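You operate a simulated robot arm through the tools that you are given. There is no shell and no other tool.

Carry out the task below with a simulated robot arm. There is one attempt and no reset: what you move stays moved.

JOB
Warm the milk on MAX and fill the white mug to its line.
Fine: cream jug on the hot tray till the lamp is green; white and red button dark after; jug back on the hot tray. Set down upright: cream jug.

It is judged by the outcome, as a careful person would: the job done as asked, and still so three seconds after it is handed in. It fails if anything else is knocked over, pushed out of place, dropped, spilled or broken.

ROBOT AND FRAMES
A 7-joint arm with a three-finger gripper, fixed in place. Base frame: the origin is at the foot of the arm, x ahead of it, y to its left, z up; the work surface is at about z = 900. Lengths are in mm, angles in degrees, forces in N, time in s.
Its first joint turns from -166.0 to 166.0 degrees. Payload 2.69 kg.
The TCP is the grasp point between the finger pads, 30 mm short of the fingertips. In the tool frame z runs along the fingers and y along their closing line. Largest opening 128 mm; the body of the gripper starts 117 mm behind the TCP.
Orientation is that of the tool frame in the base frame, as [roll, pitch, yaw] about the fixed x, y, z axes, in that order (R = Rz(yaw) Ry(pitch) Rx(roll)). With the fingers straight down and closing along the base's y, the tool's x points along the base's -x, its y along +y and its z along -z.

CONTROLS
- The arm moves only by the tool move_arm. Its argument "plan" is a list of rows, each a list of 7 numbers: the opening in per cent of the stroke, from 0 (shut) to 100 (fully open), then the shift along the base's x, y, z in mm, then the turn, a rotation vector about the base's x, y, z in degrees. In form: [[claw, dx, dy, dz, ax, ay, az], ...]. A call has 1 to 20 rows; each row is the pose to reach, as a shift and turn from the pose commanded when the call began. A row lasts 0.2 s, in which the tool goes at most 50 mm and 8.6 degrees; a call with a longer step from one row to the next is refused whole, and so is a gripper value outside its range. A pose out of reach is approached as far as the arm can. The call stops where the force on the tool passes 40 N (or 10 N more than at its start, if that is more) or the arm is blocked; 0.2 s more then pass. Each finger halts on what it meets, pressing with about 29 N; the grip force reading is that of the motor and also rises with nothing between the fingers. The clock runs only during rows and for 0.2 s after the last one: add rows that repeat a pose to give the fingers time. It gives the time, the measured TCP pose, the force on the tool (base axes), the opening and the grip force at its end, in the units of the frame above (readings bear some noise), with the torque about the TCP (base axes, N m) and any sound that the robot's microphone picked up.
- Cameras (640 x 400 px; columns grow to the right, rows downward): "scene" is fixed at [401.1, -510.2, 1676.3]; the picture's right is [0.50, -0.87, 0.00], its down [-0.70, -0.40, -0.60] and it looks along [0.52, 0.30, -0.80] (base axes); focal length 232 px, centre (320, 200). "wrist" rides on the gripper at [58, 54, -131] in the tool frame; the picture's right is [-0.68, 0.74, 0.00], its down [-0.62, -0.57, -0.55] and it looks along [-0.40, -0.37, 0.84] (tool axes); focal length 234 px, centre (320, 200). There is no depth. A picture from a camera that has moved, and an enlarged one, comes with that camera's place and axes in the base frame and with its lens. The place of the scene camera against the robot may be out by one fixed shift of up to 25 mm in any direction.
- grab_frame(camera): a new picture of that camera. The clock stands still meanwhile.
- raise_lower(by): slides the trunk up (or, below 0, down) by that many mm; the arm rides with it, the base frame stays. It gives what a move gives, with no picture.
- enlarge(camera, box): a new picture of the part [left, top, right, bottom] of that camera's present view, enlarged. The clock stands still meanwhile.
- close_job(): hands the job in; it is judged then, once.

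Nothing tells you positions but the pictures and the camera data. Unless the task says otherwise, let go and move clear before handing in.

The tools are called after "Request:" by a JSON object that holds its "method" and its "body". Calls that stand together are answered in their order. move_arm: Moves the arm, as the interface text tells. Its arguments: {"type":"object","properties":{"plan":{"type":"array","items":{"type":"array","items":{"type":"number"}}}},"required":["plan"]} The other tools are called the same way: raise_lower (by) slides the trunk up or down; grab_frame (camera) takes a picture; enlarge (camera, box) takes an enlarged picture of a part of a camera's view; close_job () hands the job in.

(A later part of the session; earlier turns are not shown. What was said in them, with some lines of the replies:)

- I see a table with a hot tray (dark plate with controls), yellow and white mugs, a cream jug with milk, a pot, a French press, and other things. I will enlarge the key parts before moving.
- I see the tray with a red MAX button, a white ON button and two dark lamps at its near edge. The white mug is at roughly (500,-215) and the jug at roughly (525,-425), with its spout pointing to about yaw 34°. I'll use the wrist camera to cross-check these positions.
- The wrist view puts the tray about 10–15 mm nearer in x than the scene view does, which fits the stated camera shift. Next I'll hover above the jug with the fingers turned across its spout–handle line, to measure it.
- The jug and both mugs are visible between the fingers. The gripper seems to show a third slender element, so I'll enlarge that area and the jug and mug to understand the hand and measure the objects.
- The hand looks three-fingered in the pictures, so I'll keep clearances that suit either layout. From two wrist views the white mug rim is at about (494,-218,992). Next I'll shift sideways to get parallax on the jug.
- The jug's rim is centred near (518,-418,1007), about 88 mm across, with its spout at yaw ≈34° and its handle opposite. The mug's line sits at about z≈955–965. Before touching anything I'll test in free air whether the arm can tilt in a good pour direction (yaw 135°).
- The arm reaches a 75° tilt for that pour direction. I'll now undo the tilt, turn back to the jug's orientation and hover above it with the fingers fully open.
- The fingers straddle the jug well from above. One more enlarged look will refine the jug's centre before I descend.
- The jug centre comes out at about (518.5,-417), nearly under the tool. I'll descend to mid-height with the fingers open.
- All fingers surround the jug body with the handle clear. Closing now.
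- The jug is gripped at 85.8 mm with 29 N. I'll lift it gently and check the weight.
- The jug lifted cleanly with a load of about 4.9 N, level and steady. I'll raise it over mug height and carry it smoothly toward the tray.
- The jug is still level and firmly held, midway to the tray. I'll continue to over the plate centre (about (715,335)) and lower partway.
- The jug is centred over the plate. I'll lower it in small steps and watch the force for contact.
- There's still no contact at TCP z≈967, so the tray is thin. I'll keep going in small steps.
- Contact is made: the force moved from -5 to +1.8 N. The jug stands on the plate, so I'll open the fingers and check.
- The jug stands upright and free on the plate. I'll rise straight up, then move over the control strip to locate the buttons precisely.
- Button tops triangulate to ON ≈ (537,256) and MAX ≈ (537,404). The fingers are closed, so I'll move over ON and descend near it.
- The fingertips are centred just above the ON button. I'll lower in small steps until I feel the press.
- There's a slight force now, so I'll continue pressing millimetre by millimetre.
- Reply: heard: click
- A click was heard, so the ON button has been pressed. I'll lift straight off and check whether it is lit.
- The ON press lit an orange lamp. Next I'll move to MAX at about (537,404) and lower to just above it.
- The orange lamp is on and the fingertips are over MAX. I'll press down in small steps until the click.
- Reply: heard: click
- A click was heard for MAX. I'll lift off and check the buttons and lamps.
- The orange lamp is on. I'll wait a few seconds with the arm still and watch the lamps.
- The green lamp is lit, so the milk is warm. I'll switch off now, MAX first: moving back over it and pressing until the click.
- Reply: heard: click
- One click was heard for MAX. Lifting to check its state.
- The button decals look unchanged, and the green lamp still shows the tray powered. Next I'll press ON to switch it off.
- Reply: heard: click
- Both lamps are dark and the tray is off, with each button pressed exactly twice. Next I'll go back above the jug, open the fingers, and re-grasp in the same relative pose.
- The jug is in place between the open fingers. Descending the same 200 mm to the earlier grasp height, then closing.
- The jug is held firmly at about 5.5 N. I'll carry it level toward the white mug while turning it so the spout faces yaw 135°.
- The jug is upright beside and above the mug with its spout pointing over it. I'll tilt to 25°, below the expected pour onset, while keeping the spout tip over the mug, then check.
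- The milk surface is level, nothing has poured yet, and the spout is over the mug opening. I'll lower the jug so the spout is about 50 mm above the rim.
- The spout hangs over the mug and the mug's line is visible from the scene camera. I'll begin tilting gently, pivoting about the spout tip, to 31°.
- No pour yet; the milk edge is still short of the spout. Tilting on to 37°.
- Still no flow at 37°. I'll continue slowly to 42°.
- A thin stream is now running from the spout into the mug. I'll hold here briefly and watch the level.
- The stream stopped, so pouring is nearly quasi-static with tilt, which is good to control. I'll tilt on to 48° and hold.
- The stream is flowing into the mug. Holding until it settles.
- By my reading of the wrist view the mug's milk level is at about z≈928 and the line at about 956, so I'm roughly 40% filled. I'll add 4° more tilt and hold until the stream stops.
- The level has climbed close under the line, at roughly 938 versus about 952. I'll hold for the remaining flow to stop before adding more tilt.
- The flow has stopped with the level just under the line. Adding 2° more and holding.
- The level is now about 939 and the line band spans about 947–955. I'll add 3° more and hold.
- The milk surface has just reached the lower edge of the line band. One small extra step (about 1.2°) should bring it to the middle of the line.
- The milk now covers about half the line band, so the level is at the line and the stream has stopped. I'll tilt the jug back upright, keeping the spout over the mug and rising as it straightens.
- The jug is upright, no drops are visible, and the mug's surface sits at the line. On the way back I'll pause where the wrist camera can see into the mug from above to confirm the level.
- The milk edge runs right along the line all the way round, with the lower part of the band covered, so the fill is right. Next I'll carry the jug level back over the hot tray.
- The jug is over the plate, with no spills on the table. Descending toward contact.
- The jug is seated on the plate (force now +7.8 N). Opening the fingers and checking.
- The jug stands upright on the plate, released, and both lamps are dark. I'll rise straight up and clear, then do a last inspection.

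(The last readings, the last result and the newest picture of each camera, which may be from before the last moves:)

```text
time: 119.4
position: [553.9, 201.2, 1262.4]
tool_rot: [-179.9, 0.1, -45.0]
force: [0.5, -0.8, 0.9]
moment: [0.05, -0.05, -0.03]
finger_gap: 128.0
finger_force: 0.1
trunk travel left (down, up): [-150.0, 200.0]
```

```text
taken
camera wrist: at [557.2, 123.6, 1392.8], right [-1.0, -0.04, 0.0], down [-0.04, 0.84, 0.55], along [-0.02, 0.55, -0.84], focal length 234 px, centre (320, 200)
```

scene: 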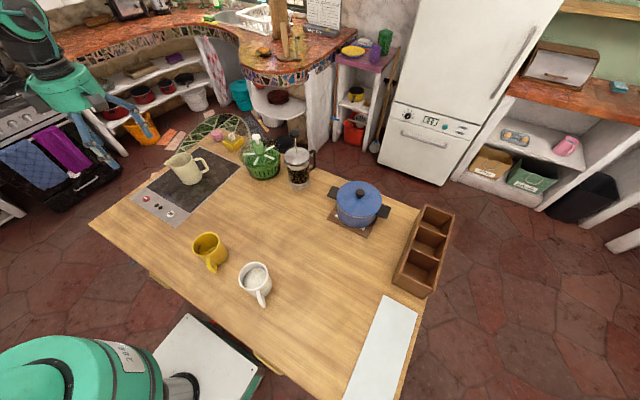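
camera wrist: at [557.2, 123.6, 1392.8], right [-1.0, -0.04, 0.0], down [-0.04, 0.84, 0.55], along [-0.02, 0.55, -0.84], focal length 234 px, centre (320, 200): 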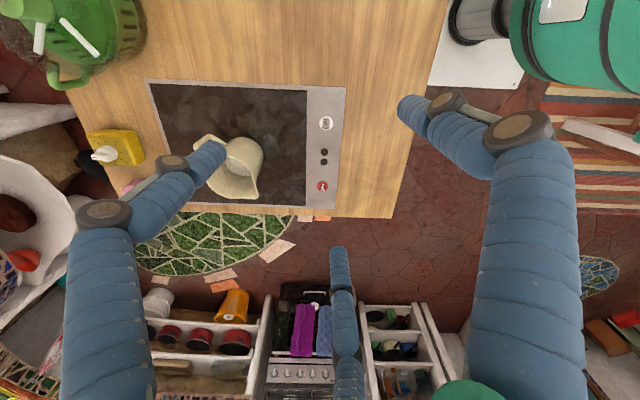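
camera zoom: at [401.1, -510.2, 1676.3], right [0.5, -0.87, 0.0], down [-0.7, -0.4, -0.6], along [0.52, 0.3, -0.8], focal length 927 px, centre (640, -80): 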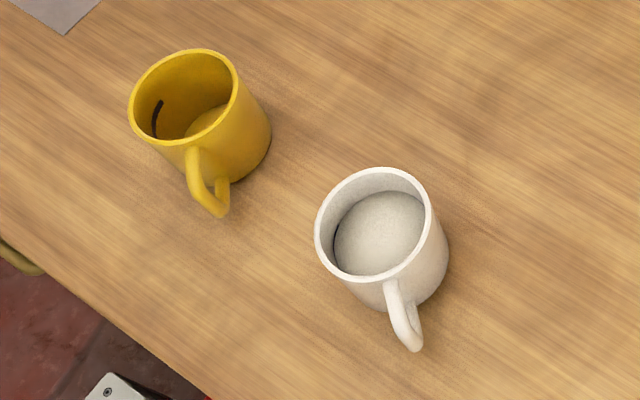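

Everything looks in order. As a final check I'll enlarge the two buttons and lamps once more, and the mug's fill against its line.

Request:
{"method": "enlarge", "body": {"camera": "scene", "box": [135, 190, 185, 220]}}

Request:
{"method": "enlarge", "body": {"camera": "scene", "box": [240, 258, 275, 293]}}

Request:
{"method": "enlarge", "body": {"camera": "wrist", "box": [300, 100, 350, 200]}}

```text
12.80 times, centred on (160, 205) of scene
camera zoom: at [401.1, -510.2, 1676.3], right [0.5, -0.87, 0.0], down [-0.7, -0.4, -0.6], along [0.52, 0.3, -0.8], focal length 2965 px, centre (2368, 136)
```

zoom: 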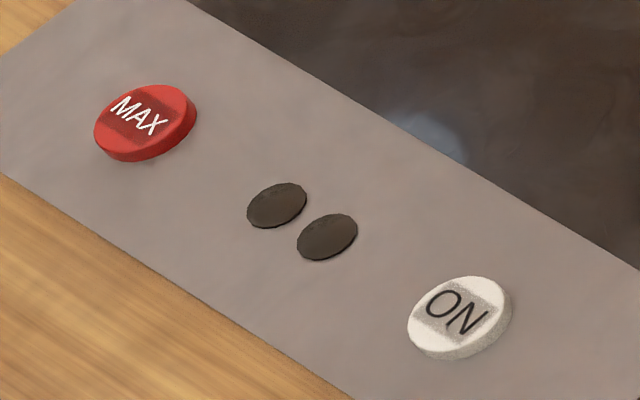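

```text
11.43 times, centred on (258, 276) of scene
camera zoom: at [401.1, -510.2, 1676.3], right [0.5, -0.87, 0.0], down [-0.7, -0.4, -0.6], along [0.52, 0.3, -0.8], focal length 2648 px, centre (1034, -663)
```

zoom: 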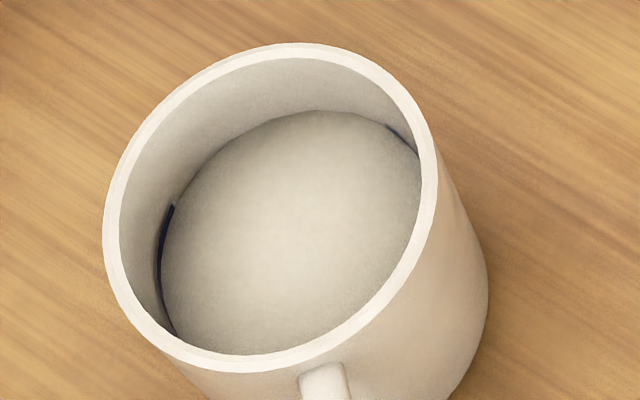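

```text
4.00 times, centred on (325, 150) of wrist
camera zoom: at [557.2, 123.6, 1392.8], right [-1.0, -0.04, 0.0], down [-0.04, 0.84, 0.55], along [-0.02, 0.55, -0.84], focal length 937 px, centre (300, 400)
```

zoom: 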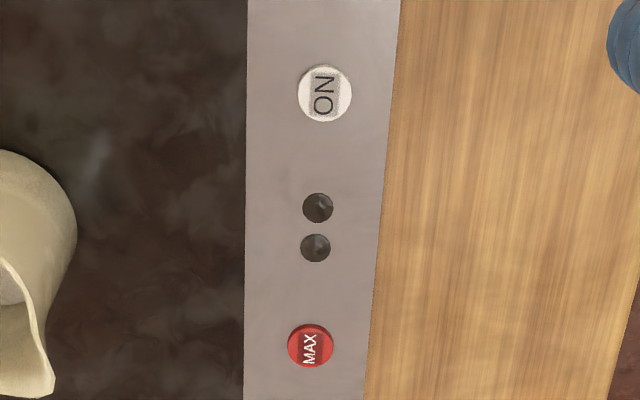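

The lamps are dark, both buttons have been switched off, and the white mug is filled to its line. The jug stands upright on the hot tray, nothing else has moved, and the arm is clear, so I'm handing in.

Request:
{"method": "close_job", "body": {}}

```text
The job is handed in.
```

The milk was warmed on MAX until the lamp turned green, and the white mug is filled to its line. The cream jug is back on the hot tray, upright and released.

- **Fill level:** the milk surface sits within the line's band, at or slightly below its middle. I judged this from the camera views.
- **Buttons:** I pressed ON and MAX once each to heat and once each to switch off, with a click every time. Both lamps are now dark. The buttons looked the same on and off, so I'm relying on the clicks that MAX is off.
- **Surroundings:** I saw no spills, nothing else was moved, and the arm is clear of the table items.
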